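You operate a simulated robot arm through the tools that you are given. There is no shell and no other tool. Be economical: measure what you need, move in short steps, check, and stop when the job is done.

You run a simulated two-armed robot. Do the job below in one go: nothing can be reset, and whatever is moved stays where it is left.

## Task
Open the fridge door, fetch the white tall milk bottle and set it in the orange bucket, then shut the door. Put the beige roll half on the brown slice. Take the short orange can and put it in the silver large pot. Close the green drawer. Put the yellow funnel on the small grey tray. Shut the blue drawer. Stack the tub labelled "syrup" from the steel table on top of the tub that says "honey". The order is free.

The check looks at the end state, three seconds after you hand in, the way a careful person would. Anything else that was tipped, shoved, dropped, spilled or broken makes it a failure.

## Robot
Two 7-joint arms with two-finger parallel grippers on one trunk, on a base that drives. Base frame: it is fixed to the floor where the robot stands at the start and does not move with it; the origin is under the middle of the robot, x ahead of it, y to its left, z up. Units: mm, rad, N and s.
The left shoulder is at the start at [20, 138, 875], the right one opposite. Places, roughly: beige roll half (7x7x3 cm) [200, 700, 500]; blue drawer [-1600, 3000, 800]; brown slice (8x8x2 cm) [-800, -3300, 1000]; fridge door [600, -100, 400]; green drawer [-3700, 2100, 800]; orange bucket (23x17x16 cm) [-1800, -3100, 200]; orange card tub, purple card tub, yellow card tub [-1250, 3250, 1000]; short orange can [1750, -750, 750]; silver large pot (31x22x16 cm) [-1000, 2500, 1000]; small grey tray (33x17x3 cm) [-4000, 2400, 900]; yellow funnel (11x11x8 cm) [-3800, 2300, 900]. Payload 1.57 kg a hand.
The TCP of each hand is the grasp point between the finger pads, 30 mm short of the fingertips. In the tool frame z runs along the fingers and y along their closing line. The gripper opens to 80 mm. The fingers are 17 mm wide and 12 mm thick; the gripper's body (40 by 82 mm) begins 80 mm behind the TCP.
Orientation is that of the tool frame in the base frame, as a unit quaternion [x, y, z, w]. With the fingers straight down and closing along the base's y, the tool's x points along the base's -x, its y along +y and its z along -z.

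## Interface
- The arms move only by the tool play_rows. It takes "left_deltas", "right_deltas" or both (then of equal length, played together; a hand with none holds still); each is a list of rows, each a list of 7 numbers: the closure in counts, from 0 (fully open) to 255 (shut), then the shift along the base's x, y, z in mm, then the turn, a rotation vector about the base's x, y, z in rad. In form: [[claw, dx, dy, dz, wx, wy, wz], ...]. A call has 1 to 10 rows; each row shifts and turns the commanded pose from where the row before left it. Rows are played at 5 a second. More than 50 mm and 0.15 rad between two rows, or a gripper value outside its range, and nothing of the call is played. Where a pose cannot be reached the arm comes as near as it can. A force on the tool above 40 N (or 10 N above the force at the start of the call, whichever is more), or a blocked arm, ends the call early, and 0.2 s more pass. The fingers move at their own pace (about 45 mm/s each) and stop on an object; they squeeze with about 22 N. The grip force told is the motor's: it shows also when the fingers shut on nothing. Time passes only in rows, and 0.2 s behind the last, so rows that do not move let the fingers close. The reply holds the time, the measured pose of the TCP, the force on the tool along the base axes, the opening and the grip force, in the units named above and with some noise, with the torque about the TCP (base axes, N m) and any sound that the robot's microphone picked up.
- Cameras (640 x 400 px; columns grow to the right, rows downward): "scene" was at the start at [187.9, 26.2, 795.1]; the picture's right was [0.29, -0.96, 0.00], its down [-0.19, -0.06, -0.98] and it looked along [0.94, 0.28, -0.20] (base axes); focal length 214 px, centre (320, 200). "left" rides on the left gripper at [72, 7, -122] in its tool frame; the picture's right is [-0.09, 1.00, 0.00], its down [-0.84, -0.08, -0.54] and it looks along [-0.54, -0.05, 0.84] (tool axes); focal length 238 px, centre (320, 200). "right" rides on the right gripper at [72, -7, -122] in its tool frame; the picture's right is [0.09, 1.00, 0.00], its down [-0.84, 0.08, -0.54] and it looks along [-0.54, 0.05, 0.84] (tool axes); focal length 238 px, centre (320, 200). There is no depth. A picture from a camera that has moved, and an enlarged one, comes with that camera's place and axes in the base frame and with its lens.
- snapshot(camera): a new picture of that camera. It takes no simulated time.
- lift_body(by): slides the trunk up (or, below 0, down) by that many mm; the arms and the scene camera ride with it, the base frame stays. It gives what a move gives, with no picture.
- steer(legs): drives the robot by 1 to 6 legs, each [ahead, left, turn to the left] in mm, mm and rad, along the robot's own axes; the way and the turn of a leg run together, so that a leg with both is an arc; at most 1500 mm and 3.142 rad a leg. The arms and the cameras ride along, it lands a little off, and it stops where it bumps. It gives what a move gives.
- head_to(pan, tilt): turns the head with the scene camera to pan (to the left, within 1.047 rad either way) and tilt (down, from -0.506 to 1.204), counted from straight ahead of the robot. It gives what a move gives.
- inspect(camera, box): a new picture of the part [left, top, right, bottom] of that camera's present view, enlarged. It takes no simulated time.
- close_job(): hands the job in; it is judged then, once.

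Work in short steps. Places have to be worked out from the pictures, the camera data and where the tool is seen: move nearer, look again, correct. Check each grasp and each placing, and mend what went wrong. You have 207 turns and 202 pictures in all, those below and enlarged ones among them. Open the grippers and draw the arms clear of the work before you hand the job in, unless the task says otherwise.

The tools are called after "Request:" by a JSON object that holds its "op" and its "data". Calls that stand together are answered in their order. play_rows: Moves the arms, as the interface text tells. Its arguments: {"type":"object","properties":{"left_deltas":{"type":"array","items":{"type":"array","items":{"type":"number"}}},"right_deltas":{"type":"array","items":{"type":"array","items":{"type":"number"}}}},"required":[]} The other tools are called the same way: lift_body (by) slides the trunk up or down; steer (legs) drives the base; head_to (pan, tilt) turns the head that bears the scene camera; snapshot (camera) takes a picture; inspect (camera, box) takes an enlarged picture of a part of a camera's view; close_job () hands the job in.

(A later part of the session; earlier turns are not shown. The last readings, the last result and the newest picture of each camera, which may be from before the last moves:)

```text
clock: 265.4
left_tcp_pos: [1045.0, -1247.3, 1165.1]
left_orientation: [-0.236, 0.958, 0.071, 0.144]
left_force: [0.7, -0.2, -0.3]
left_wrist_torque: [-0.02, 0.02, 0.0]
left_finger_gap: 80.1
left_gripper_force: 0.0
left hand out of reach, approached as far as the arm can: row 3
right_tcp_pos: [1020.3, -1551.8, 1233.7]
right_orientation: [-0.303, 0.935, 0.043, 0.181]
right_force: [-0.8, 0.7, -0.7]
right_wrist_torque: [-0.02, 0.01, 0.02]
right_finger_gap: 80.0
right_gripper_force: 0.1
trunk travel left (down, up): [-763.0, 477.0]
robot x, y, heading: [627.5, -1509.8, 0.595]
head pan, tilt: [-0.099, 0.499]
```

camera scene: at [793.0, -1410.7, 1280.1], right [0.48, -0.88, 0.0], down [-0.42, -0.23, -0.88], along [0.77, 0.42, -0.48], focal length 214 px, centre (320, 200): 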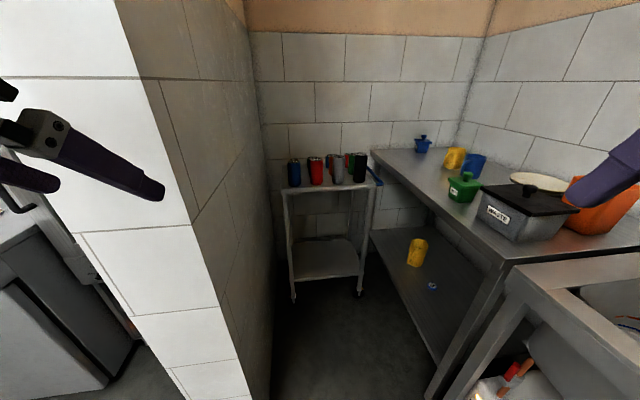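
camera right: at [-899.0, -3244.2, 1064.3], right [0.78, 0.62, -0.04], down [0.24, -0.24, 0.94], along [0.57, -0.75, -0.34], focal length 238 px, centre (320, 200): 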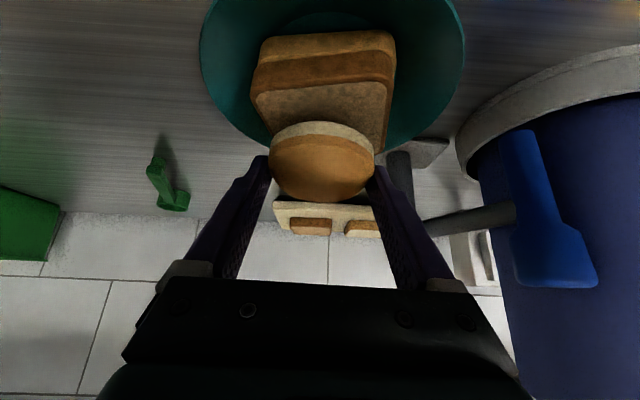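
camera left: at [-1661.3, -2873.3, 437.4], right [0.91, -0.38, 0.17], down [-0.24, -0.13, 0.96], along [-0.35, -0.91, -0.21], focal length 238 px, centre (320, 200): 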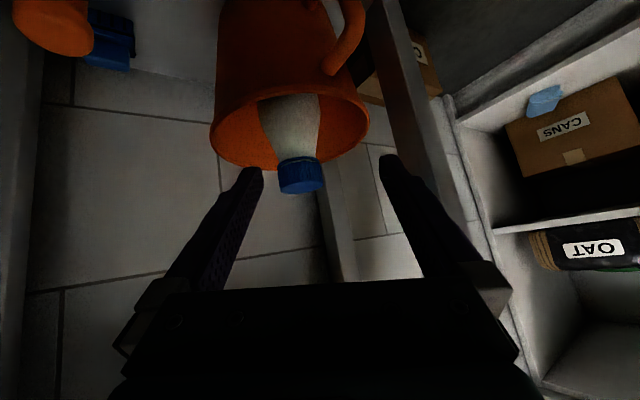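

Reach works: hand at 490 ahead on the centre line, 71° down. Now strafe right to the alcove's middle and drive in carefully.

Request:
{"op": "steer", "data": {"legs": [[0, -194, 0.012]]}}

Request:
{"op": "steer", "data": {"legs": [[300, 0, 0]]}}

Request:
{"op": "head_to", "data": {"pan": 0.0, "tilt": 0.7}}

Request:
{"op": "snapshot", "data": {"camera": "scene"}}

```text
clock: 266.9
left_tcp_pos: [1150.8, -1399.0, 1164.1]
left_orientation: [-0.243, 0.957, 0.072, 0.143]
left_force: [0.7, 0.2, 0.3]
left_wrist_torque: [-0.02, 0.0, -0.03]
left_finger_gap: 80.3
left_gripper_force: 0.1
right_tcp_pos: [1129.5, -1703.9, 1233.5]
right_orientation: [-0.309, 0.933, 0.044, 0.18]
right_force: [0.4, -0.4, -0.1]
right_wrist_torque: [0.01, -0.01, 0.06]
right_finger_gap: 80.1
right_gripper_force: 0.1
trunk travel left (down, up): [-763.0, 477.0]
robot x, y, heading: [741.0, -1667.4, 0.61]
head pan, tilt: [-0.099, 0.499]
```

```text
clock: 268.9
left_tcp_pos: [1382.8, -1238.8, 1163.3]
left_orientation: [-0.244, 0.957, 0.072, 0.141]
left_force: [0.5, 0.4, 1.2]
left_wrist_torque: [0.02, 0.06, 0.02]
left_finger_gap: 79.9
left_gripper_force: 0.0
right_tcp_pos: [1362.3, -1545.8, 1232.0]
right_orientation: [-0.311, 0.933, 0.043, 0.178]
right_force: [-0.4, -1.0, 0.1]
right_wrist_torque: [0.01, -0.01, 0.01]
right_finger_gap: 80.0
right_gripper_force: 0.0
trunk travel left (down, up): [-763.0, 477.0]
robot x, y, heading: [975.9, -1507.6, 0.611]
head pan, tilt: [-0.099, 0.499]
stopped in leg 1: the robot was blocked; the commanded pose is now the measured one
```

```text
clock: 269.7
left_tcp_pos: [1381.1, -1240.6, 1162.7]
left_orientation: [-0.244, 0.957, 0.072, 0.14]
left_force: [-0.1, 0.1, 0.5]
left_wrist_torque: [0.0, -0.02, 0.02]
left_finger_gap: 79.9
left_gripper_force: 0.0
right_tcp_pos: [1362.0, -1546.7, 1232.6]
right_orientation: [-0.31, 0.933, 0.043, 0.177]
right_force: [0.6, 0.2, 0.4]
right_wrist_torque: [-0.01, 0.01, 0.03]
right_finger_gap: 79.9
right_gripper_force: 0.1
trunk travel left (down, up): [-763.0, 477.0]
robot x, y, heading: [975.4, -1508.7, 0.612]
head pan, tilt: [0.0, 0.7]
```

```text
99 pictures are left
camera scene: at [1122.9, -1404.5, 1261.8], right [0.57, -0.82, 0.0], down [-0.53, -0.37, -0.76], along [0.62, 0.44, -0.65], focal length 214 px, centre (320, 200)
```

scene: 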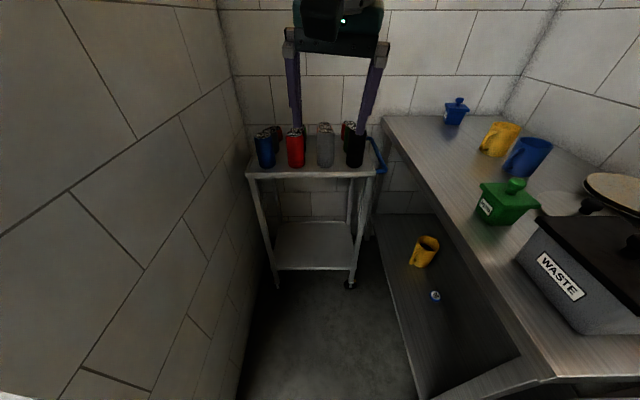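

Blocked at n≈−64. Look left and right to find what touches.

Request:
{"op": "head_to", "data": {"pan": 1.04, "tilt": 0.2}}

Request:
{"op": "snapshot", "data": {"camera": "scene"}}

Request:
{"op": "head_to", "data": {"pan": -1.04, "tilt": 0.5}}

Request:
{"op": "snapshot", "data": {"camera": "scene"}}

```text
clock: 271.0
left_tcp_pos: [1380.0, -1240.9, 1162.7]
left_orientation: [-0.244, 0.957, 0.072, 0.141]
left_force: [-0.9, -0.7, 0.3]
left_wrist_torque: [-0.07, 0.02, 0.0]
left_finger_gap: 80.2
left_gripper_force: 0.1
right_tcp_pos: [1361.9, -1547.4, 1233.0]
right_orientation: [-0.31, 0.933, 0.042, 0.177]
right_force: [-0.7, -0.2, -0.2]
right_wrist_torque: [-0.02, -0.03, 0.03]
right_finger_gap: 80.1
right_gripper_force: 0.1
trunk travel left (down, up): [-763.0, 477.0]
robot x, y, heading: [976.3, -1511.9, 0.612]
head pan, tilt: [1.04, 0.201]
```

```text
98 pictures are left
camera scene: at [1045.9, -1360.3, 1307.2], right [1.0, 0.08, 0.0], down [0.01, -0.2, -0.98], along [-0.08, 0.98, -0.2], focal length 214 px, centre (320, 200)
```

scene: 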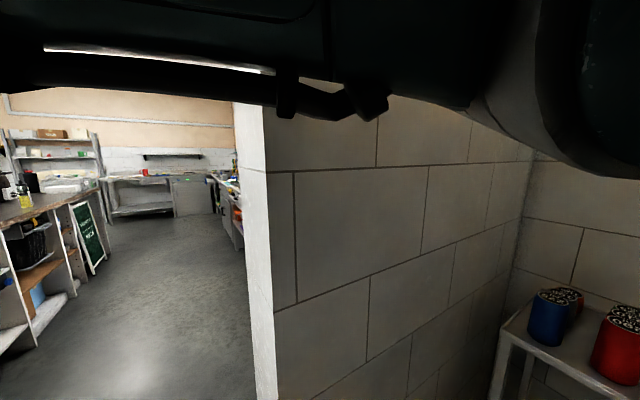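

```text
clock: 272.9
left_tcp_pos: [1381.8, -1240.5, 1163.5]
left_orientation: [-0.245, 0.957, 0.071, 0.14]
left_force: [0.6, 0.3, -0.6]
left_wrist_torque: [-0.01, 0.01, 0.02]
left_finger_gap: 79.6
left_gripper_force: 0.0
right_tcp_pos: [1363.0, -1546.4, 1232.5]
right_orientation: [-0.31, 0.933, 0.043, 0.177]
right_force: [-0.2, 0.4, -0.8]
right_wrist_torque: [0.0, -0.01, 0.01]
right_finger_gap: 80.1
right_gripper_force: 0.1
trunk travel left (down, up): [-763.0, 477.0]
robot x, y, heading: [973.4, -1507.8, 0.612]
head pan, tilt: [-1.04, 0.499]
```

```text
97 pictures are left
camera scene: at [1136.3, -1491.2, 1279.6], right [-0.42, -0.91, 0.0], down [-0.44, 0.2, -0.88], along [0.8, -0.37, -0.48], focal length 214 px, centre (320, 200)
```

scene: 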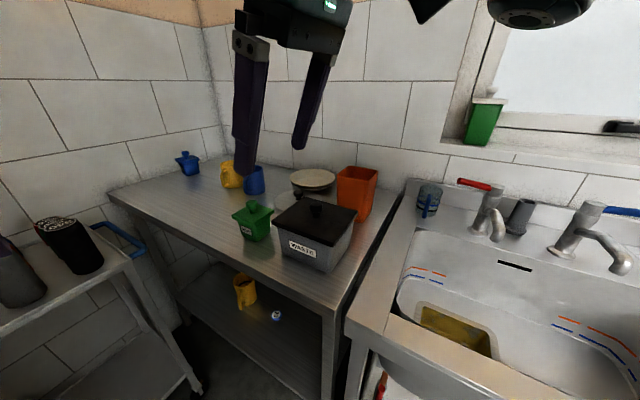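

The left elbow meets the wall front. I'll swap roles: right hand goes to the centre line (its elbow is free above the counter), the left arm stretches forward-left so its elbow tucks in.

Request:
{"op": "steer", "data": {"legs": [[-150, 0, 0]]}}

Request:
{"op": "play_rows", "data": {"left_deltas": [[0, -16, 24, 6, 0.0535, -0.076, 0], [0, -16, 24, 6, 0.0535, -0.076, 0], [0, -16, 24, 6, 0.0535, -0.076, 0], [0, -16, 24, 6, 0.0535, -0.076, 0], [0, -16, 24, 6, 0.0535, -0.076, 0], [0, -16, 24, 6, 0.0535, -0.076, 0], [0, -16, 24, 6, 0.0535, -0.076, 0]], "right_deltas": [[0, 1, 47, -10, 0, 0, 0], [0, 1, 47, -10, 0, 0, 0], [0, 1, 47, -10, 0, 0, 0], [0, 1, 47, -10, 0, 0, 0], [0, 1, 47, -10, 0, 0, 0], [0, 1, 47, -10, 0, 0, 0], [0, 1, 47, -10, 0, 0, 0]]}}

Request:
{"op": "head_to", "data": {"pan": 0.9, "tilt": 0.3}}

Request:
{"op": "snapshot", "data": {"camera": "scene"}}

```text
clock: 274.3
left_tcp_pos: [1263.0, -1323.5, 1164.0]
left_orientation: [-0.242, 0.957, 0.073, 0.143]
left_force: [0.6, -1.2, -0.3]
left_wrist_torque: [0.01, -0.02, -0.01]
left_finger_gap: 80.0
left_gripper_force: 0.2
right_tcp_pos: [1242.8, -1628.7, 1234.3]
right_orientation: [-0.309, 0.933, 0.044, 0.179]
right_force: [0.0, -0.9, 0.0]
right_wrist_torque: [0.02, -0.01, 0.0]
right_finger_gap: 79.9
right_gripper_force: 0.0
trunk travel left (down, up): [-763.0, 477.0]
robot x, y, heading: [852.1, -1595.5, 0.606]
head pan, tilt: [-1.04, 0.499]
```

```text
clock: 275.9
left_tcp_pos: [1150.3, -1155.0, 1205.8]
left_orientation: [-0.222, 0.856, 0.182, 0.43]
left_force: [0.9, 0.1, 0.0]
left_wrist_torque: [0.01, 0.01, 0.02]
left_finger_gap: 79.8
left_gripper_force: 0.1
right_tcp_pos: [1250.4, -1299.9, 1164.3]
right_orientation: [-0.311, 0.932, 0.046, 0.18]
right_force: [0.4, 0.0, -0.2]
right_wrist_torque: [0.03, 0.05, 0.01]
right_finger_gap: 79.9
right_gripper_force: 0.1
trunk travel left (down, up): [-763.0, 477.0]
robot x, y, heading: [854.3, -1593.9, 0.613]
head pan, tilt: [-1.04, 0.499]
```

```text
clock: 277.8
left_tcp_pos: [1150.5, -1155.7, 1205.6]
left_orientation: [-0.223, 0.856, 0.182, 0.429]
left_force: [0.4, 0.2, 0.4]
left_wrist_torque: [-0.02, 0.01, -0.02]
left_finger_gap: 80.0
left_gripper_force: 0.1
right_tcp_pos: [1251.2, -1301.2, 1163.8]
right_orientation: [-0.309, 0.933, 0.044, 0.18]
right_force: [0.6, 0.3, -0.9]
right_wrist_torque: [-0.02, 0.0, 0.01]
right_finger_gap: 79.8
right_gripper_force: 0.1
trunk travel left (down, up): [-763.0, 477.0]
robot x, y, heading: [851.4, -1593.0, 0.609]
head pan, tilt: [0.901, 0.3]
```

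```text
96 pictures are left
camera scene: at [940.1, -1442.7, 1298.5], right [1.0, -0.06, 0.0], down [-0.02, -0.3, -0.96], along [0.06, 0.95, -0.3], focal length 214 px, centre (320, 200)
```

scene: 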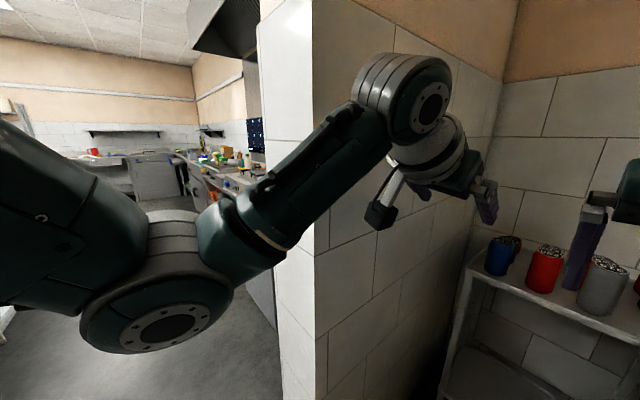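

Left elbow sits ~300–350 out. Stretch the left hand further forward to straighten the arm, then look again.

Request:
{"op": "play_rows", "data": {"left_deltas": [[0, 37, 26, 5, 0.055, -0.08, 0], [0, 37, 26, 5, 0.055, -0.08, 0], [0, 20, 14, 5, 0.055, -0.08, 0]]}}

Request:
{"op": "snapshot", "data": {"camera": "scene"}}

```text
clock: 278.6
left_tcp_pos: [1246.0, -1090.4, 1220.5]
left_orientation: [-0.207, 0.78, 0.224, 0.546]
left_force: [0.4, -0.4, -1.1]
left_wrist_torque: [0.03, -0.03, -0.01]
left_finger_gap: 80.0
left_gripper_force: 0.1
right_tcp_pos: [1252.2, -1300.1, 1163.3]
right_orientation: [-0.309, 0.933, 0.043, 0.179]
right_force: [0.1, -0.1, 0.0]
right_wrist_torque: [-0.01, 0.0, 0.02]
right_finger_gap: 80.4
right_gripper_force: 0.0
trunk travel left (down, up): [-763.0, 477.0]
robot x, y, heading: [854.5, -1592.5, 0.611]
head pan, tilt: [0.901, 0.3]
```

```text
95 pictures are left
camera scene: at [940.1, -1442.7, 1298.5], right [1.0, -0.06, 0.0], down [-0.02, -0.3, -0.96], along [0.06, 0.95, -0.3], focal length 214 px, centre (320, 200)
```

scene: 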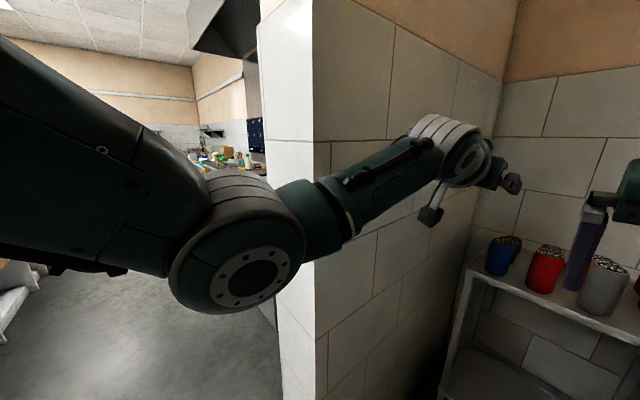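

Elbow is tucked much better. Trade some forward for height (so it will not hit the back wall): 50 back, 80 up.

Request:
{"op": "play_rows", "data": {"left_deltas": [[0, -16, -11, 40, 0, 0, 0], [0, -16, -11, 40, 0, 0, 0]]}}

Request:
{"op": "steer", "data": {"legs": [[400, 0, 0]]}}

Request:
{"op": "snapshot", "data": {"camera": "scene"}}

```text
clock: 279.2
left_tcp_pos: [1212.4, -1112.6, 1301.8]
left_orientation: [-0.207, 0.781, 0.224, 0.545]
left_force: [-0.1, -1.1, 0.3]
left_wrist_torque: [0.0, 0.01, 0.01]
left_finger_gap: 79.8
left_gripper_force: 0.1
right_tcp_pos: [1250.9, -1300.6, 1164.4]
right_orientation: [-0.309, 0.933, 0.044, 0.179]
right_force: [0.8, -0.2, 0.7]
right_wrist_torque: [-0.01, -0.03, 0.01]
right_finger_gap: 79.8
right_gripper_force: 0.1
trunk travel left (down, up): [-763.0, 477.0]
robot x, y, heading: [855.4, -1594.6, 0.609]
head pan, tilt: [0.901, 0.3]
```

```text
clock: 280.8
left_tcp_pos: [1330.3, -1024.1, 1298.0]
left_orientation: [-0.215, 0.78, 0.229, 0.542]
left_force: [-0.6, 1.1, 0.4]
left_wrist_torque: [-0.01, 0.0, 0.01]
left_finger_gap: 79.9
left_gripper_force: 0.1
right_tcp_pos: [1371.7, -1210.4, 1159.2]
right_orientation: [-0.318, 0.93, 0.046, 0.176]
right_force: [-0.2, 0.1, -0.3]
right_wrist_torque: [0.03, 0.0, -0.03]
right_finger_gap: 80.1
right_gripper_force: 0.0
trunk travel left (down, up): [-763.0, 477.0]
robot x, y, heading: [985.2, -1508.2, 0.634]
head pan, tilt: [0.901, 0.3]
stopped in leg 1: the robot was blocked; the commanded pose is now the measured one
```

```text
94 pictures are left
camera scene: at [1064.8, -1358.2, 1296.8], right [1.0, -0.04, 0.0], down [-0.02, -0.3, -0.95], along [0.04, 0.95, -0.3], focal length 214 px, centre (320, 200)
```

scene: 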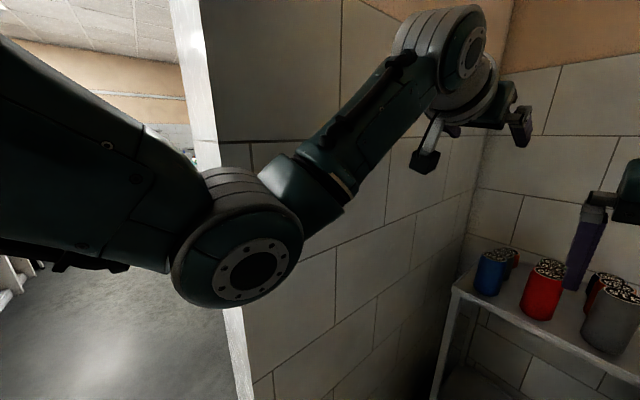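

Blocked at the same spot regardless of the arms, so it is the base; heading was nudged left, hinting contact on the left. Straighten, shift 15 mm right, and try again.

Request:
{"op": "steer", "data": {"legs": [[-40, 0, -0.024], [0, -18, 0], [100, 0, 0]]}}

```text
clock: 282.8
left_tcp_pos: [1389.4, -1024.4, 1283.6]
left_orientation: [-0.213, 0.786, 0.216, 0.539]
left_force: [0.7, 0.8, -0.1]
left_wrist_torque: [-0.01, 0.01, -0.01]
left_finger_gap: 80.0
left_gripper_force: 0.2
right_tcp_pos: [1426.5, -1215.9, 1152.1]
right_orientation: [-0.311, 0.935, 0.035, 0.169]
right_force: [1.8, -0.8, 0.2]
right_wrist_torque: [-0.07, 0.03, 0.04]
right_finger_gap: 79.9
right_gripper_force: 0.1
trunk travel left (down, up): [-763.0, 477.0]
robot x, y, heading: [1039.7, -1491.1, 0.61]
head pan, tilt: [0.901, 0.3]
```

It got through that point this time, though slightly tilted. Continue 80 and check.

Request:
{"op": "steer", "data": {"legs": [[80, 0, 0]]}}

```text
clock: 283.9
left_tcp_pos: [1392.2, -1019.3, 1295.9]
left_orientation: [-0.215, 0.78, 0.222, 0.543]
left_force: [-0.1, -0.1, -0.7]
left_wrist_torque: [0.01, 0.03, -0.01]
left_finger_gap: 79.9
left_gripper_force: 0.1
right_tcp_pos: [1433.6, -1210.2, 1159.9]
right_orientation: [-0.315, 0.932, 0.039, 0.177]
right_force: [-0.4, 0.3, -0.9]
right_wrist_torque: [-0.02, 0.01, -0.01]
right_finger_gap: 80.0
right_gripper_force: 0.0
trunk travel left (down, up): [-763.0, 477.0]
robot x, y, heading: [1036.5, -1497.5, 0.628]
head pan, tilt: [0.901, 0.3]
stopped in leg 1: the robot was blocked; the commanded pose is now the measured one
```

The left elbow itself is what hits the wall corner. The alcove's back wall is at n≈1275, so there is room to stretch the left arm much further to tuck the elbow. Back off and extend it.

Request:
{"op": "steer", "data": {"legs": [[-90, 0, -0.018]]}}

Request:
{"op": "play_rows", "data": {"left_deltas": [[0, 38, 27, 0, 0.06, -0.09, 0], [0, 38, 27, 0, 0.06, -0.09, 0], [0, 38, 27, 0, 0.06, -0.09, 0], [0, 38, 27, 0, 0, 0, 0]]}}

Request:
{"op": "snapshot", "data": {"camera": "scene"}}

```text
clock: 285.0
left_tcp_pos: [1327.4, -1070.0, 1302.1]
left_orientation: [-0.206, 0.781, 0.223, 0.546]
left_force: [-0.1, -0.2, 0.2]
left_wrist_torque: [0.01, 0.03, 0.0]
left_finger_gap: 80.0
left_gripper_force: 0.0
right_tcp_pos: [1364.5, -1257.1, 1163.8]
right_orientation: [-0.306, 0.934, 0.042, 0.179]
right_force: [-0.8, 0.3, 0.5]
right_wrist_torque: [0.02, -0.01, 0.01]
right_finger_gap: 80.0
right_gripper_force: 0.1
trunk travel left (down, up): [-763.0, 477.0]
robot x, y, heading: [966.5, -1543.2, 0.609]
head pan, tilt: [0.901, 0.3]
```

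```text
clock: 286.0
left_tcp_pos: [1422.7, -1000.4, 1310.0]
left_orientation: [-0.206, 0.697, 0.261, 0.635]
left_force: [0.0, 0.9, -0.1]
left_wrist_torque: [0.02, 0.0, 0.0]
left_finger_gap: 80.2
left_gripper_force: 0.0
left hand out of reach, approached as far as the arm can: row 3, 4
right_tcp_pos: [1366.2, -1258.4, 1163.3]
right_orientation: [-0.307, 0.934, 0.043, 0.179]
right_force: [0.2, 0.6, 0.0]
right_wrist_torque: [0.01, 0.02, 0.02]
right_finger_gap: 79.8
right_gripper_force: 0.0
trunk travel left (down, up): [-763.0, 477.0]
robot x, y, heading: [966.8, -1545.8, 0.602]
head pan, tilt: [0.901, 0.3]
```

```text
93 pictures are left
camera scene: at [1053.0, -1397.9, 1298.4], right [1.0, -0.07, 0.0], down [-0.02, -0.3, -0.96], along [0.06, 0.95, -0.3], focal length 214 px, centre (320, 200)
```

scene: 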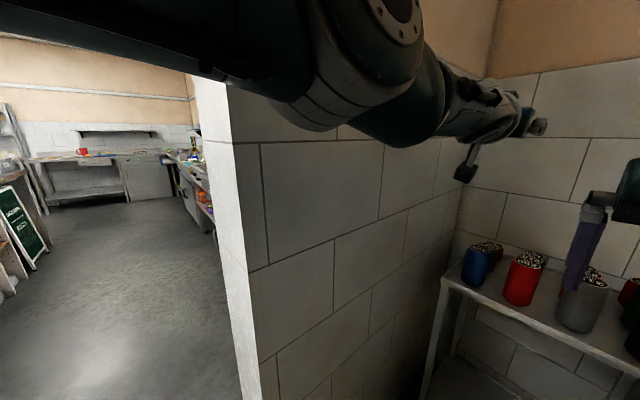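

The elbow is now tucked. Shift left 20 and drive in 250.

Request:
{"op": "steer", "data": {"legs": [[0, 22, 0.006], [250, 0, 0]]}}

Request:
{"op": "snapshot", "data": {"camera": "scene"}}

```text
clock: 287.4
left_tcp_pos: [1434.5, -954.5, 1308.3]
left_orientation: [-0.211, 0.696, 0.268, 0.631]
left_force: [0.6, -0.3, 0.5]
left_wrist_torque: [0.01, -0.02, -0.02]
left_finger_gap: 79.9
left_gripper_force: 0.1
right_tcp_pos: [1381.7, -1213.7, 1162.6]
right_orientation: [-0.314, 0.931, 0.045, 0.178]
right_force: [0.0, 0.1, 0.1]
right_wrist_torque: [-0.01, 0.0, -0.02]
right_finger_gap: 79.8
right_gripper_force: 0.2
trunk travel left (down, up): [-763.0, 477.0]
robot x, y, heading: [989.6, -1510.9, 0.622]
head pan, tilt: [0.901, 0.3]
stopped in leg 2: the robot was blocked; the commanded pose is now the measured one
```

```text
92 pictures are left
camera scene: at [1071.9, -1359.3, 1297.4], right [1.0, -0.05, 0.0], down [-0.02, -0.3, -0.95], along [0.04, 0.95, -0.3], focal length 214 px, centre (320, 200)
```

scene: 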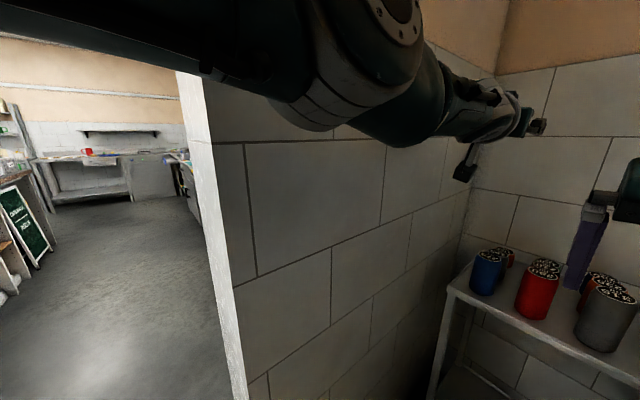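

Blocked at the same spot even with the elbow tucked, so it is the base; unclear which side. Test by shifting 35 mm left and trying again.

Request:
{"op": "steer", "data": {"legs": [[-60, 0, -0.012], [0, 35, 0], [140, 0, 0]]}}

```text
clock: 289.5
left_tcp_pos: [1388.7, -946.0, 1307.3]
left_orientation: [-0.212, 0.697, 0.271, 0.63]
left_force: [0.2, 0.4, 1.0]
left_wrist_torque: [-0.01, 0.03, 0.02]
left_finger_gap: 80.0
left_gripper_force: 0.1
right_tcp_pos: [1338.2, -1203.8, 1160.5]
right_orientation: [-0.316, 0.931, 0.046, 0.178]
right_force: [0.1, -0.7, 0.4]
right_wrist_torque: [-0.02, 0.0, 0.01]
right_finger_gap: 80.0
right_gripper_force: 0.0
trunk travel left (down, up): [-763.0, 477.0]
robot x, y, heading: [945.6, -1504.5, 0.629]
head pan, tilt: [0.901, 0.3]
stopped in leg 3: the robot was blocked; the commanded pose is now the measured one
```

Shifting left made it worse, so the contact is on the left. Look down-left at the wall corner, and right at the right elbow.

Request:
{"op": "head_to", "data": {"pan": 1.04, "tilt": 1.0}}

Request:
{"op": "snapshot", "data": {"camera": "scene"}}

Request:
{"op": "head_to", "data": {"pan": -1.04, "tilt": 0.4}}

Request:
{"op": "snapshot", "data": {"camera": "scene"}}

```text
clock: 290.6
left_tcp_pos: [1389.0, -947.0, 1307.2]
left_orientation: [-0.212, 0.698, 0.27, 0.629]
left_force: [-0.1, 0.1, -0.3]
left_wrist_torque: [0.03, -0.01, 0.03]
left_finger_gap: 79.9
left_gripper_force: 0.1
right_tcp_pos: [1337.1, -1205.5, 1161.8]
right_orientation: [-0.315, 0.931, 0.044, 0.177]
right_force: [1.2, -0.8, -0.9]
right_wrist_torque: [0.01, 0.0, -0.01]
right_finger_gap: 79.9
right_gripper_force: 0.1
trunk travel left (down, up): [-763.0, 477.0]
robot x, y, heading: [949.6, -1497.9, 0.627]
head pan, tilt: [1.04, 1.0]
```

```text
91 pictures are left
camera scene: at [1015.8, -1375.4, 1238.1], right [1.0, 0.09, -0.01], down [0.07, -0.84, -0.54], along [-0.06, 0.54, -0.84], focal length 214 px, centre (320, 200)
```

scene: 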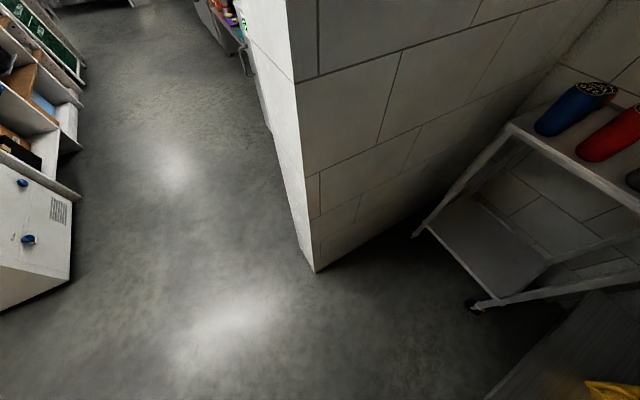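

```text
clock: 292.6
left_tcp_pos: [1389.9, -945.5, 1305.2]
left_orientation: [-0.211, 0.698, 0.269, 0.629]
left_force: [0.2, -1.0, 0.4]
left_wrist_torque: [-0.03, 0.0, 0.0]
left_finger_gap: 79.9
left_gripper_force: 0.0
right_tcp_pos: [1336.9, -1205.1, 1161.3]
right_orientation: [-0.315, 0.932, 0.044, 0.177]
right_force: [-0.3, 0.4, -0.8]
right_wrist_torque: [-0.02, -0.03, 0.02]
right_finger_gap: 79.8
right_gripper_force: 0.0
trunk travel left (down, up): [-763.0, 477.0]
robot x, y, heading: [946.6, -1501.3, 0.62]
head pan, tilt: [-1.04, 0.4]
```

```text
90 pictures are left
camera scene: at [1107.3, -1482.2, 1288.2], right [-0.4, -0.91, 0.01], down [-0.36, 0.15, -0.92], along [0.84, -0.37, -0.39], focal length 214 px, centre (320, 200)
```

scene: 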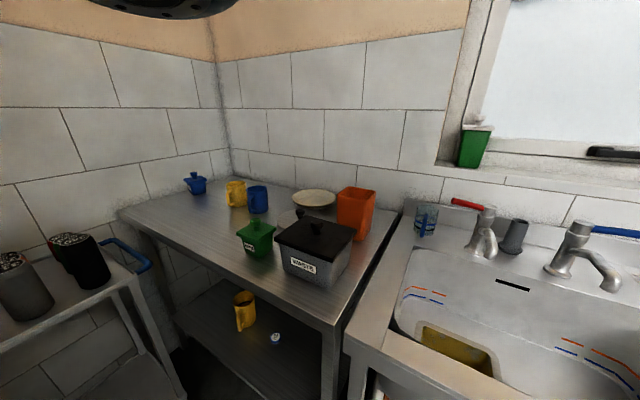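

The wall corner is the contact (consistent with a ~430 mm footprint there), but the right side showed no contact yet. I'll test how far right I can go: back off, shift right 80, and try forward.

Request:
{"op": "steer", "data": {"legs": [[-100, 0, -0.012], [0, -80, 0]]}}

Request:
{"op": "steer", "data": {"legs": [[150, 0, 0]]}}

```text
clock: 294.4
left_tcp_pos: [1362.6, -1071.5, 1311.9]
left_orientation: [-0.207, 0.697, 0.266, 0.633]
left_force: [-0.6, -0.5, 0.2]
left_wrist_torque: [-0.01, 0.0, 0.0]
left_finger_gap: 80.1
left_gripper_force: 0.0
right_tcp_pos: [1308.0, -1330.1, 1164.7]
right_orientation: [-0.309, 0.933, 0.044, 0.18]
right_force: [-0.1, -0.3, 0.0]
right_wrist_torque: [0.0, 0.02, 0.0]
right_finger_gap: 80.2
right_gripper_force: 0.1
trunk travel left (down, up): [-763.0, 477.0]
robot x, y, heading: [915.2, -1622.4, 0.611]
head pan, tilt: [-1.04, 0.4]
```

```text
clock: 295.8
left_tcp_pos: [1483.4, -983.9, 1310.8]
left_orientation: [-0.207, 0.697, 0.267, 0.632]
left_force: [-0.6, -0.8, 0.2]
left_wrist_torque: [0.03, -0.01, -0.04]
left_finger_gap: 80.0
left_gripper_force: 0.1
right_tcp_pos: [1430.0, -1241.0, 1165.0]
right_orientation: [-0.311, 0.932, 0.044, 0.18]
right_force: [-0.2, -1.2, 0.4]
right_wrist_torque: [-0.01, 0.04, -0.02]
right_finger_gap: 80.0
right_gripper_force: 0.1
trunk travel left (down, up): [-763.0, 477.0]
robot x, y, heading: [1032.3, -1535.7, 0.621]
head pan, tilt: [-1.04, 0.4]
```

Not blocked here. Continue forward along this line.

Request:
{"op": "steer", "data": {"legs": [[150, -10, -0.01]]}}

```text
clock: 297.2
left_tcp_pos: [1620.4, -912.3, 1310.5]
left_orientation: [-0.203, 0.698, 0.263, 0.634]
left_force: [0.2, 0.0, 0.0]
left_wrist_torque: [-0.01, -0.01, 0.01]
left_finger_gap: 79.9
left_gripper_force: 0.1
right_tcp_pos: [1561.9, -1169.1, 1164.9]
right_orientation: [-0.304, 0.935, 0.043, 0.18]
right_force: [0.2, 0.0, -0.8]
right_wrist_torque: [0.0, 0.02, 0.0]
right_finger_gap: 80.0
right_gripper_force: 0.1
trunk travel left (down, up): [-763.0, 477.0]
robot x, y, heading: [1161.9, -1457.3, 0.598]
head pan, tilt: [-1.04, 0.4]
```

I'm through. Drive 200 further (still short of the trolley) and view the cans from above.

Request:
{"op": "steer", "data": {"legs": [[200, 0, 0.01]]}}

Request:
{"op": "head_to", "data": {"pan": 0.0, "tilt": 0.75}}

Request:
{"op": "snapshot", "data": {"camera": "scene"}}

Request:
{"op": "snapshot", "data": {"camera": "right"}}

```text
clock: 298.8
left_tcp_pos: [1777.3, -793.2, 1310.0]
left_orientation: [-0.208, 0.697, 0.267, 0.632]
left_force: [-0.1, 0.1, -0.1]
left_wrist_torque: [-0.03, -0.02, 0.01]
left_finger_gap: 80.0
left_gripper_force: 0.0
right_tcp_pos: [1723.5, -1051.1, 1163.4]
right_orientation: [-0.31, 0.933, 0.044, 0.18]
right_force: [-0.4, -0.2, -0.2]
right_wrist_torque: [0.02, 0.04, 0.0]
right_finger_gap: 80.1
right_gripper_force: 0.0
trunk travel left (down, up): [-763.0, 477.0]
robot x, y, heading: [1327.9, -1343.6, 0.613]
head pan, tilt: [-1.04, 0.4]
```

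```text
clock: 300.1
left_tcp_pos: [1777.9, -793.9, 1309.2]
left_orientation: [-0.209, 0.696, 0.267, 0.633]
left_force: [0.0, 0.3, -0.6]
left_wrist_torque: [-0.01, -0.03, 0.04]
left_finger_gap: 80.1
left_gripper_force: 0.0
right_tcp_pos: [1722.6, -1050.2, 1164.1]
right_orientation: [-0.31, 0.933, 0.045, 0.179]
right_force: [-0.4, -0.4, -0.4]
right_wrist_torque: [-0.01, -0.01, -0.02]
right_finger_gap: 80.0
right_gripper_force: 0.1
trunk travel left (down, up): [-763.0, 477.0]
robot x, y, heading: [1327.6, -1343.1, 0.609]
head pan, tilt: [0.0, 0.75]
```

```text
89 pictures are left
camera scene: at [1473.9, -1239.8, 1258.2], right [0.57, -0.82, 0.0], down [-0.56, -0.39, -0.73], along [0.6, 0.42, -0.68], focal length 214 px, centre (320, 200)
```

scene: 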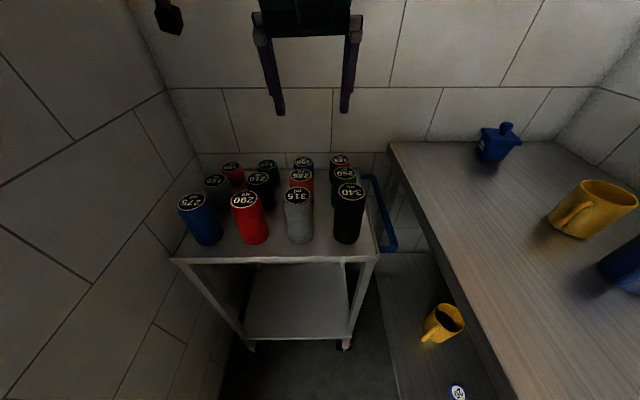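

```text
88 pictures are left
camera right: at [1636.1, -1121.4, 1251.9], right [-0.66, 0.75, -0.06], down [0.41, 0.43, 0.81], along [0.63, 0.51, -0.59], focal length 238 px, centre (320, 200)
```

right: 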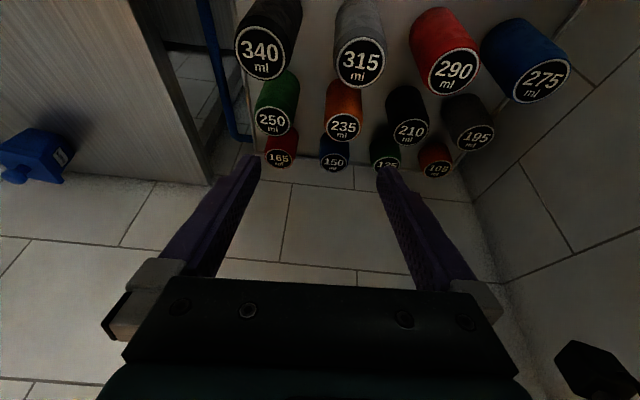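

Three rows of cans; the listed place matches the back-left one ("105"). Zoom in to compare colours.

Request:
{"op": "inspect", "data": {"camera": "right", "box": [220, 60, 520, 200]}}

Request:
{"op": "inspect", "data": {"camera": "scene", "box": [160, 140, 380, 260]}}

```text
2.13 times, centred on (370, 130) of right
camera zoom: at [1636.1, -1121.4, 1251.9], right [-0.66, 0.75, -0.06], down [0.41, 0.43, 0.81], along [0.63, 0.51, -0.59], focal length 508 px, centre (213, 349)
```

zoom: 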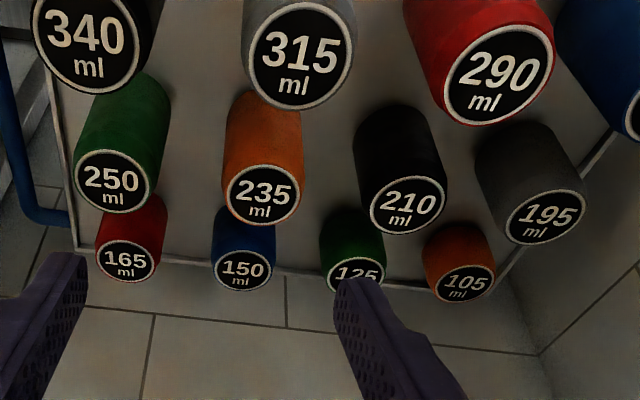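

```text
2.91 times, centred on (270, 200) of scene
camera zoom: at [1473.9, -1239.8, 1258.2], right [0.57, -0.82, 0.0], down [-0.56, -0.39, -0.73], along [0.6, 0.42, -0.68], focal length 624 px, centre (466, 200)
```

zoom: 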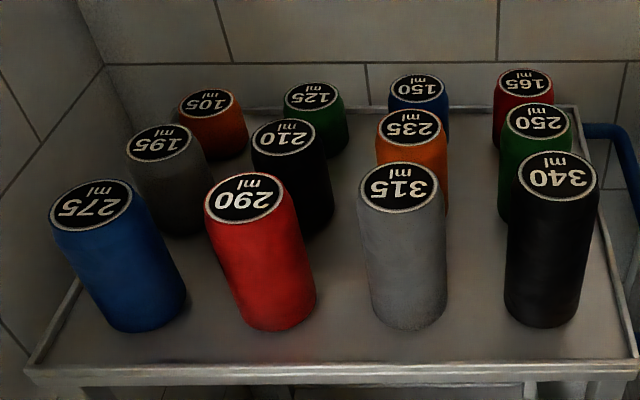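

"105" at the back left is the short orange one: top ≈ [1759,-721,899]. To gain reach I'll turn the robot 0.6 right (left shoulder forward), then pitch the left hand steeply.

Request:
{"op": "steer", "data": {"legs": [[0, 0, -0.6]]}}

Request:
{"op": "play_rows", "data": {"left_deltas": [[0, -30, 0, 0, -0.013, 0.146, 0], [0, -30, 0, 0, -0.013, 0.146, 0], [0, -30, 0, 0, -0.013, 0.146, 0], [0, -30, 0, 0, -0.013, 0.146, 0], [0, -30, 0, 0, -0.013, 0.146, 0], [0, -30, 0, 0, -0.013, 0.146, 0], [0, -30, 0, 0, -0.013, 0.146, 0]]}}

Request:
{"op": "play_rows", "data": {"left_deltas": [[0, -12, 45, 0, 0, 0, 0.107], [0, -12, 45, 0, 0, 0, 0.107], [0, -12, 45, 0, 0, 0, 0.107], [0, -12, 45, 0, 0, 0, 0.107], [0, -12, 45, 0, 0, 0, 0.107], [0, -12, 45, 0, 0, 0, 0.107], [0, -12, 45, 0, 0, 0, 0.107]]}}

```text
clock: 302.1
left_tcp_pos: [2021.6, -1173.9, 1307.4]
left_orientation: [-0.003, 0.727, 0.061, 0.684]
left_force: [0.7, -0.5, 0.7]
left_wrist_torque: [-0.01, -0.03, 0.0]
left_finger_gap: 79.8
left_gripper_force: 0.0
right_tcp_pos: [1832.6, -1361.0, 1164.7]
right_orientation: [-0.025, 0.982, -0.022, 0.185]
right_force: [-0.2, 0.5, -0.2]
right_wrist_torque: [0.02, 0.02, 0.02]
right_finger_gap: 80.0
right_gripper_force: 0.1
trunk travel left (down, up): [-763.0, 477.0]
robot x, y, heading: [1340.1, -1362.5, 0.021]
head pan, tilt: [0.0, 0.75]
```

```text
clock: 303.4
left_tcp_pos: [1937.4, -1174.4, 1214.3]
left_orientation: [0.008, 0.955, 0.028, 0.294]
left_force: [-0.1, -0.1, -0.3]
left_wrist_torque: [-0.01, 0.03, -0.01]
left_finger_gap: 80.1
left_gripper_force: 0.0
left hand out of reach, approached as far as the arm can: row 1, 2, 3, 4, 5, 6
right_tcp_pos: [1838.4, -1353.3, 1167.6]
right_orientation: [-0.026, 0.982, -0.016, 0.189]
right_force: [0.9, 0.4, 0.4]
right_wrist_torque: [0.02, 0.02, -0.01]
right_finger_gap: 79.8
right_gripper_force: 0.1
trunk travel left (down, up): [-763.0, 477.0]
robot x, y, heading: [1343.9, -1365.5, 0.021]
head pan, tilt: [0.0, 0.75]
stopped in row 6 (left hand): the arm was blocked; the commanded pose is now the measured one
```

```text
clock: 305.0
left_tcp_pos: [1838.4, -873.8, 1206.3]
left_orientation: [-0.343, 0.893, 0.13, 0.26]
left_force: [0.0, 0.0, 0.1]
left_wrist_torque: [-0.04, 0.0, 0.01]
left_finger_gap: 80.2
left_gripper_force: 0.0
left hand out of reach, approached as far as the arm can: row 1, 2, 3, 5, 6, 7
right_tcp_pos: [1837.6, -1354.4, 1167.8]
right_orientation: [-0.025, 0.982, -0.018, 0.188]
right_force: [0.4, -0.6, 0.1]
right_wrist_torque: [0.03, 0.03, -0.03]
right_finger_gap: 80.1
right_gripper_force: 0.1
trunk travel left (down, up): [-763.0, 477.0]
robot x, y, heading: [1337.5, -1365.1, 0.02]
head pan, tilt: [0.0, 0.75]
```

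Good: at this turn the left hand reaches ~600 mm from its shoulder at 56° pitch. Shift the base left 80 (toward the can), then lower the trunk to hover and look.

Request:
{"op": "steer", "data": {"legs": [[0, 80, 0]]}}

Request:
{"op": "lift_body", "data": {"by": -170}}

Request:
{"op": "snapshot", "data": {"camera": "left"}}

Request:
{"op": "head_to", "data": {"pan": 0.6, "tilt": 0.6}}

Request:
{"op": "snapshot", "data": {"camera": "scene"}}

```text
clock: 305.7
left_tcp_pos: [1838.2, -866.9, 1207.2]
left_orientation: [-0.343, 0.893, 0.133, 0.259]
left_force: [-0.2, 0.2, 0.0]
left_wrist_torque: [0.04, -0.01, 0.01]
left_finger_gap: 80.2
left_gripper_force: 0.1
right_tcp_pos: [1839.0, -1347.9, 1166.5]
right_orientation: [-0.027, 0.982, -0.014, 0.188]
right_force: [0.0, 0.2, 0.1]
right_wrist_torque: [0.03, 0.01, 0.01]
right_finger_gap: 79.9
right_gripper_force: 0.2
trunk travel left (down, up): [-763.0, 477.0]
robot x, y, heading: [1344.4, -1365.8, 0.024]
head pan, tilt: [0.0, 0.75]
stopped in leg 1: the robot was blocked; the commanded pose is now the measured one
```

```text
clock: 307.6
left_tcp_pos: [1839.4, -868.2, 1040.0]
left_orientation: [-0.344, 0.892, 0.134, 0.261]
left_force: [0.2, -0.6, -1.0]
left_wrist_torque: [0.01, 0.0, 0.03]
left_finger_gap: 80.0
left_gripper_force: 0.1
right_tcp_pos: [1841.3, -1349.1, 998.6]
right_orientation: [-0.027, 0.982, -0.013, 0.188]
right_force: [-0.6, -0.2, 0.3]
right_wrist_torque: [0.03, 0.01, 0.02]
right_finger_gap: 80.0
right_gripper_force: 0.0
trunk travel left (down, up): [-593.0, 647.0]
robot x, y, heading: [1342.4, -1363.7, 0.024]
head pan, tilt: [0.0, 0.75]
```

```text
85 pictures are left
camera left: at [1744.2, -951.6, 1099.6], right [-0.62, 0.78, 0.11], down [0.38, 0.17, 0.91], along [0.69, 0.61, -0.4], focal length 238 px, centre (320, 200)
```

left: 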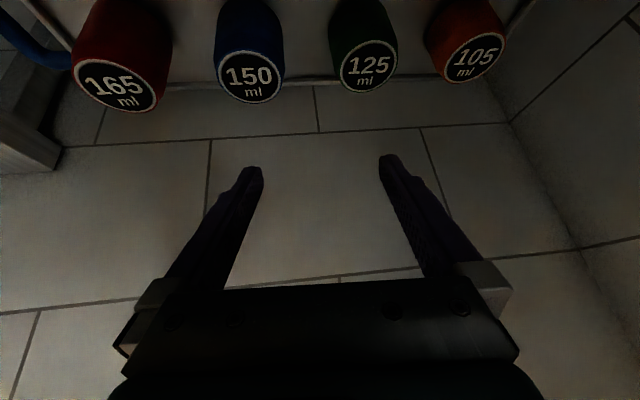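

```text
clock: 308.6
left_tcp_pos: [1838.5, -867.0, 1038.5]
left_orientation: [-0.343, 0.893, 0.133, 0.261]
left_force: [-0.1, -0.1, -0.2]
left_wrist_torque: [0.03, -0.03, -0.01]
left_finger_gap: 80.1
left_gripper_force: 0.0
right_tcp_pos: [1839.8, -1349.7, 997.6]
right_orientation: [-0.027, 0.982, -0.014, 0.187]
right_force: [0.4, -0.7, 0.5]
right_wrist_torque: [-0.03, 0.01, -0.01]
right_finger_gap: 80.0
right_gripper_force: 0.1
trunk travel left (down, up): [-593.0, 647.0]
robot x, y, heading: [1340.4, -1364.8, 0.027]
head pan, tilt: [0.6, 0.6]
```

```text
84 pictures are left
camera scene: at [1517.1, -1318.2, 1100.9], right [0.58, -0.81, 0.01], down [-0.45, -0.34, -0.82], along [0.67, 0.48, -0.56], focal length 214 px, centre (320, 200)
```

scene: 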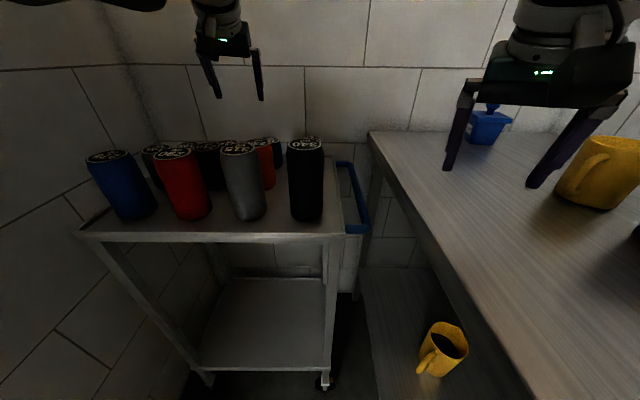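

The base can't shift left there (elbow near the wall), so move along the wall direction instead. Raise the right hand clear of the mugs at the same time.

Request:
{"op": "play_rows", "data": {"right_deltas": [[0, -10, 0, 40, 0, 0, 0], [0, -10, 0, 40, 0, 0, 0], [0, -10, 0, 30, 0, 0, 0]]}}

Request:
{"op": "steer", "data": {"legs": [[60, 32, 0]]}}

Request:
{"op": "play_rows", "data": {"left_deltas": [[0, -27, 22, 0, -0.05, 0.05, 0], [0, -27, 22, 0, -0.05, 0.05, 0], [0, -27, 22, 0, 0, 0, 0], [0, -27, 22, 0, 0, 0, 0]]}}

Request:
{"op": "snapshot", "data": {"camera": "left"}}

```text
clock: 309.4
left_tcp_pos: [1838.9, -866.9, 1038.5]
left_orientation: [-0.344, 0.893, 0.133, 0.26]
left_force: [-0.3, -0.3, -0.4]
left_wrist_torque: [0.02, -0.03, 0.02]
left_finger_gap: 80.0
left_gripper_force: 0.0
right_tcp_pos: [1800.1, -1344.4, 1082.8]
right_orientation: [-0.03, 0.986, -0.015, 0.163]
right_force: [-0.4, -0.9, 1.0]
right_wrist_torque: [0.0, -0.01, 0.0]
right_finger_gap: 79.6
right_gripper_force: 0.1
trunk travel left (down, up): [-593.0, 647.0]
robot x, y, heading: [1344.3, -1364.4, 0.027]
head pan, tilt: [0.6, 0.6]
```

```text
clock: 310.4
left_tcp_pos: [1892.9, -825.9, 1039.4]
left_orientation: [-0.343, 0.893, 0.139, 0.258]
left_force: [-0.3, -0.3, 0.7]
left_wrist_torque: [0.02, 0.01, 0.0]
left_finger_gap: 80.0
left_gripper_force: 0.0
right_tcp_pos: [1856.7, -1306.6, 1081.1]
right_orientation: [-0.029, 0.987, -0.009, 0.161]
right_force: [-1.1, -0.8, 0.7]
right_wrist_torque: [0.01, -0.02, -0.01]
right_finger_gap: 80.0
right_gripper_force: 0.0
trunk travel left (down, up): [-593.0, 647.0]
robot x, y, heading: [1404.4, -1332.0, 0.025]
head pan, tilt: [0.6, 0.6]
```

```text
clock: 311.4
left_tcp_pos: [1783.9, -737.9, 1040.5]
left_orientation: [-0.346, 0.911, 0.111, 0.195]
left_force: [0.4, 0.6, 0.3]
left_wrist_torque: [0.04, 0.01, -0.03]
left_finger_gap: 80.1
left_gripper_force: 0.1
right_tcp_pos: [1855.8, -1304.6, 1079.9]
right_orientation: [-0.028, 0.987, -0.01, 0.16]
right_force: [-0.6, 1.1, -0.2]
right_wrist_torque: [0.01, 0.03, -0.06]
right_finger_gap: 80.0
right_gripper_force: 0.0
trunk travel left (down, up): [-593.0, 647.0]
robot x, y, heading: [1399.4, -1333.1, 0.021]
head pan, tilt: [0.6, 0.6]
```

```text
83 pictures are left
camera left: at [1696.6, -815.8, 1119.7], right [-0.61, 0.79, 0.1], down [0.47, 0.25, 0.84], along [0.64, 0.56, -0.52], focal length 238 px, centre (320, 200)
```

left: 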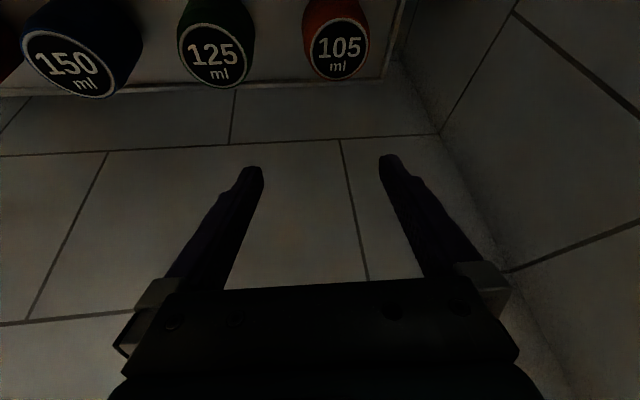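

Can 105 confirmed at ~[1758,-719]. Align the hand and lower the trunk 100, then check.

Request:
{"op": "play_rows", "data": {"left_deltas": [[0, -31, 12, 0, 0, 0, 0], [0, 0, 0, 0, 0, 0, 0]]}}

Request:
{"op": "lift_body", "data": {"by": -100}}

Request:
{"op": "snapshot", "data": {"camera": "left"}}

Request:
{"op": "snapshot", "data": {"camera": "scene"}}

```text
clock: 312.0
left_tcp_pos: [1753.3, -726.5, 1040.8]
left_orientation: [-0.346, 0.911, 0.109, 0.197]
left_force: [0.3, 0.5, -0.4]
left_wrist_torque: [0.02, -0.01, -0.04]
left_finger_gap: 79.7
left_gripper_force: 0.0
right_tcp_pos: [1855.4, -1304.9, 1080.9]
right_orientation: [-0.029, 0.987, -0.01, 0.16]
right_force: [0.7, 0.7, 0.3]
right_wrist_torque: [0.02, -0.01, 0.0]
right_finger_gap: 79.9
right_gripper_force: 0.1
trunk travel left (down, up): [-593.0, 647.0]
robot x, y, heading: [1399.8, -1331.5, 0.024]
head pan, tilt: [0.6, 0.6]
```

```text
clock: 313.3
left_tcp_pos: [1754.2, -728.0, 942.1]
left_orientation: [-0.346, 0.911, 0.11, 0.197]
left_force: [-0.4, -0.4, 1.1]
left_wrist_torque: [-0.01, -0.04, -0.04]
left_finger_gap: 79.9
left_gripper_force: 0.1
right_tcp_pos: [1856.7, -1304.5, 980.6]
right_orientation: [-0.029, 0.987, -0.01, 0.159]
right_force: [1.0, -0.1, 0.8]
right_wrist_torque: [0.02, -0.04, 0.0]
right_finger_gap: 79.9
right_gripper_force: 0.0
trunk travel left (down, up): [-493.0, 747.0]
robot x, y, heading: [1403.2, -1328.7, 0.022]
head pan, tilt: [0.6, 0.6]
```

```text
82 pictures are left
camera left: at [1666.8, -804.4, 1019.7], right [-0.61, 0.79, 0.1], down [0.47, 0.25, 0.85], along [0.64, 0.56, -0.52], focal length 238 px, centre (320, 200)
```

left: 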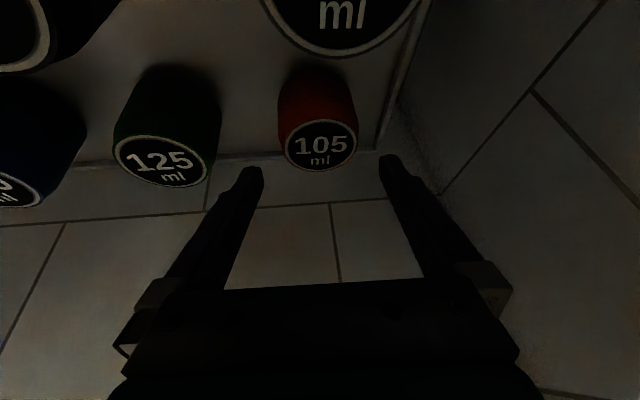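

```text
81 pictures are left
camera scene: at [1572.3, -1277.3, 1001.1], right [0.59, -0.81, 0.0], down [-0.46, -0.33, -0.83], along [0.67, 0.48, -0.56], focal length 214 px, centre (320, 200)
```

scene: 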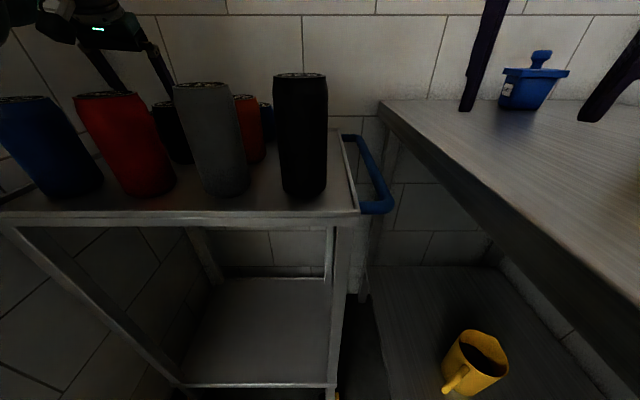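

Aligned. Lower 44 more with a 3 mm side correction.

Request:
{"op": "play_rows", "data": {"left_deltas": [[0, -2, 2, -20, 0, 0, 0], [0, 0, 0, -15, 0, 0, 0], [0, 0, 0, -8, 0, 0, 0], [0, 0, 0, 0, 0, 0, 0]]}}

Request:
{"op": "snapshot", "data": {"camera": "left"}}

```text
clock: 314.3
left_tcp_pos: [1753.1, -724.4, 898.8]
left_orientation: [-0.346, 0.911, 0.11, 0.196]
left_force: [-0.4, 0.8, -0.4]
left_wrist_torque: [0.0, -0.02, 0.01]
left_finger_gap: 80.0
left_gripper_force: 0.1
right_tcp_pos: [1855.9, -1306.5, 980.4]
right_orientation: [-0.029, 0.987, -0.009, 0.16]
right_force: [-0.5, 0.3, 0.2]
right_wrist_torque: [0.01, -0.04, 0.03]
right_finger_gap: 79.8
right_gripper_force: 0.0
trunk travel left (down, up): [-493.0, 747.0]
robot x, y, heading: [1398.6, -1330.0, 0.021]
head pan, tilt: [0.6, 0.6]
```

```text
80 pictures are left
camera left: at [1665.2, -801.7, 976.9], right [-0.61, 0.79, 0.1], down [0.47, 0.25, 0.85], along [0.64, 0.56, -0.52], focal length 238 px, centre (320, 200)
```

left: 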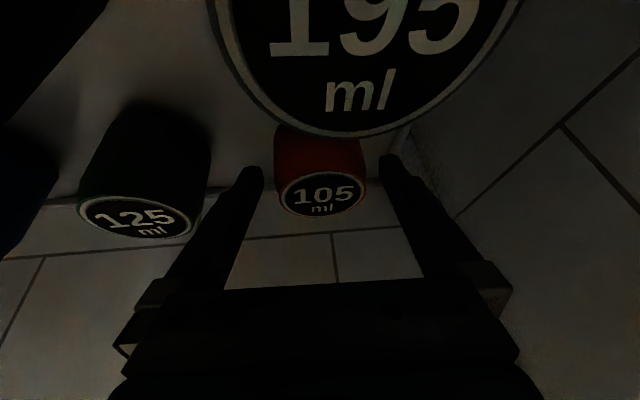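

Fingers straddle the can. Lower 3 mm and close.

Request:
{"op": "play_rows", "data": {"left_deltas": [[0, 0, 0, -3, 0, 0, 0], [255, 0, 0, 0, 0, 0, 0], [255, 0, 0, 0, 0, 0, 0], [255, 0, 0, 0, 0, 0, 0], [255, 0, 0, 0, 0, 0, 0]]}}

Request:
{"op": "lift_body", "data": {"by": 60}}

Request:
{"op": "snapshot", "data": {"camera": "left"}}

```text
clock: 315.5
left_tcp_pos: [1752.0, -724.2, 896.1]
left_orientation: [-0.346, 0.911, 0.109, 0.196]
left_force: [-0.3, 0.5, -0.8]
left_wrist_torque: [0.04, -0.01, 0.04]
left_finger_gap: 61.2
left_gripper_force: 22.3
right_tcp_pos: [1856.2, -1304.4, 978.7]
right_orientation: [-0.029, 0.987, -0.01, 0.16]
right_force: [1.2, -0.3, -0.6]
right_wrist_torque: [0.0, -0.01, -0.01]
right_finger_gap: 80.1
right_gripper_force: 0.0
trunk travel left (down, up): [-493.0, 747.0]
robot x, y, heading: [1403.4, -1332.8, 0.021]
head pan, tilt: [0.6, 0.6]
```

```text
clock: 316.5
left_tcp_pos: [1752.8, -725.0, 954.7]
left_orientation: [-0.346, 0.911, 0.11, 0.196]
left_force: [-0.3, 0.5, -1.4]
left_wrist_torque: [-0.04, 0.05, 0.02]
left_finger_gap: 61.2
left_gripper_force: 21.4
right_tcp_pos: [1855.8, -1306.3, 1039.8]
right_orientation: [-0.029, 0.987, -0.01, 0.16]
right_force: [-0.2, 0.3, -0.2]
right_wrist_torque: [0.01, 0.04, 0.03]
right_finger_gap: 79.8
right_gripper_force: 0.1
trunk travel left (down, up): [-553.0, 687.0]
robot x, y, heading: [1403.3, -1335.4, 0.025]
head pan, tilt: [0.6, 0.6]
```

```text
79 pictures are left
camera left: at [1664.9, -801.8, 1034.0], right [-0.61, 0.79, 0.1], down [0.47, 0.25, 0.84], along [0.64, 0.56, -0.52], focal length 238 px, centre (320, 200)
```

left: 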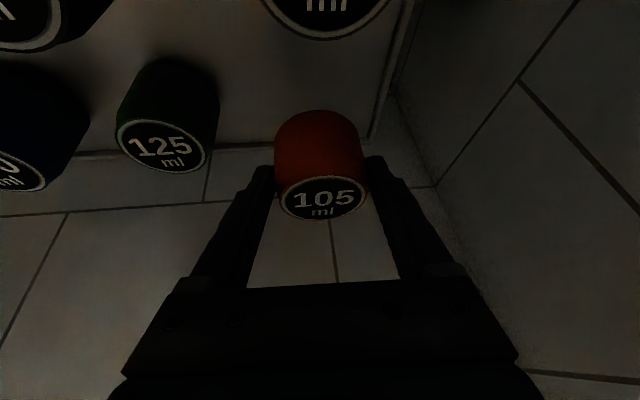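

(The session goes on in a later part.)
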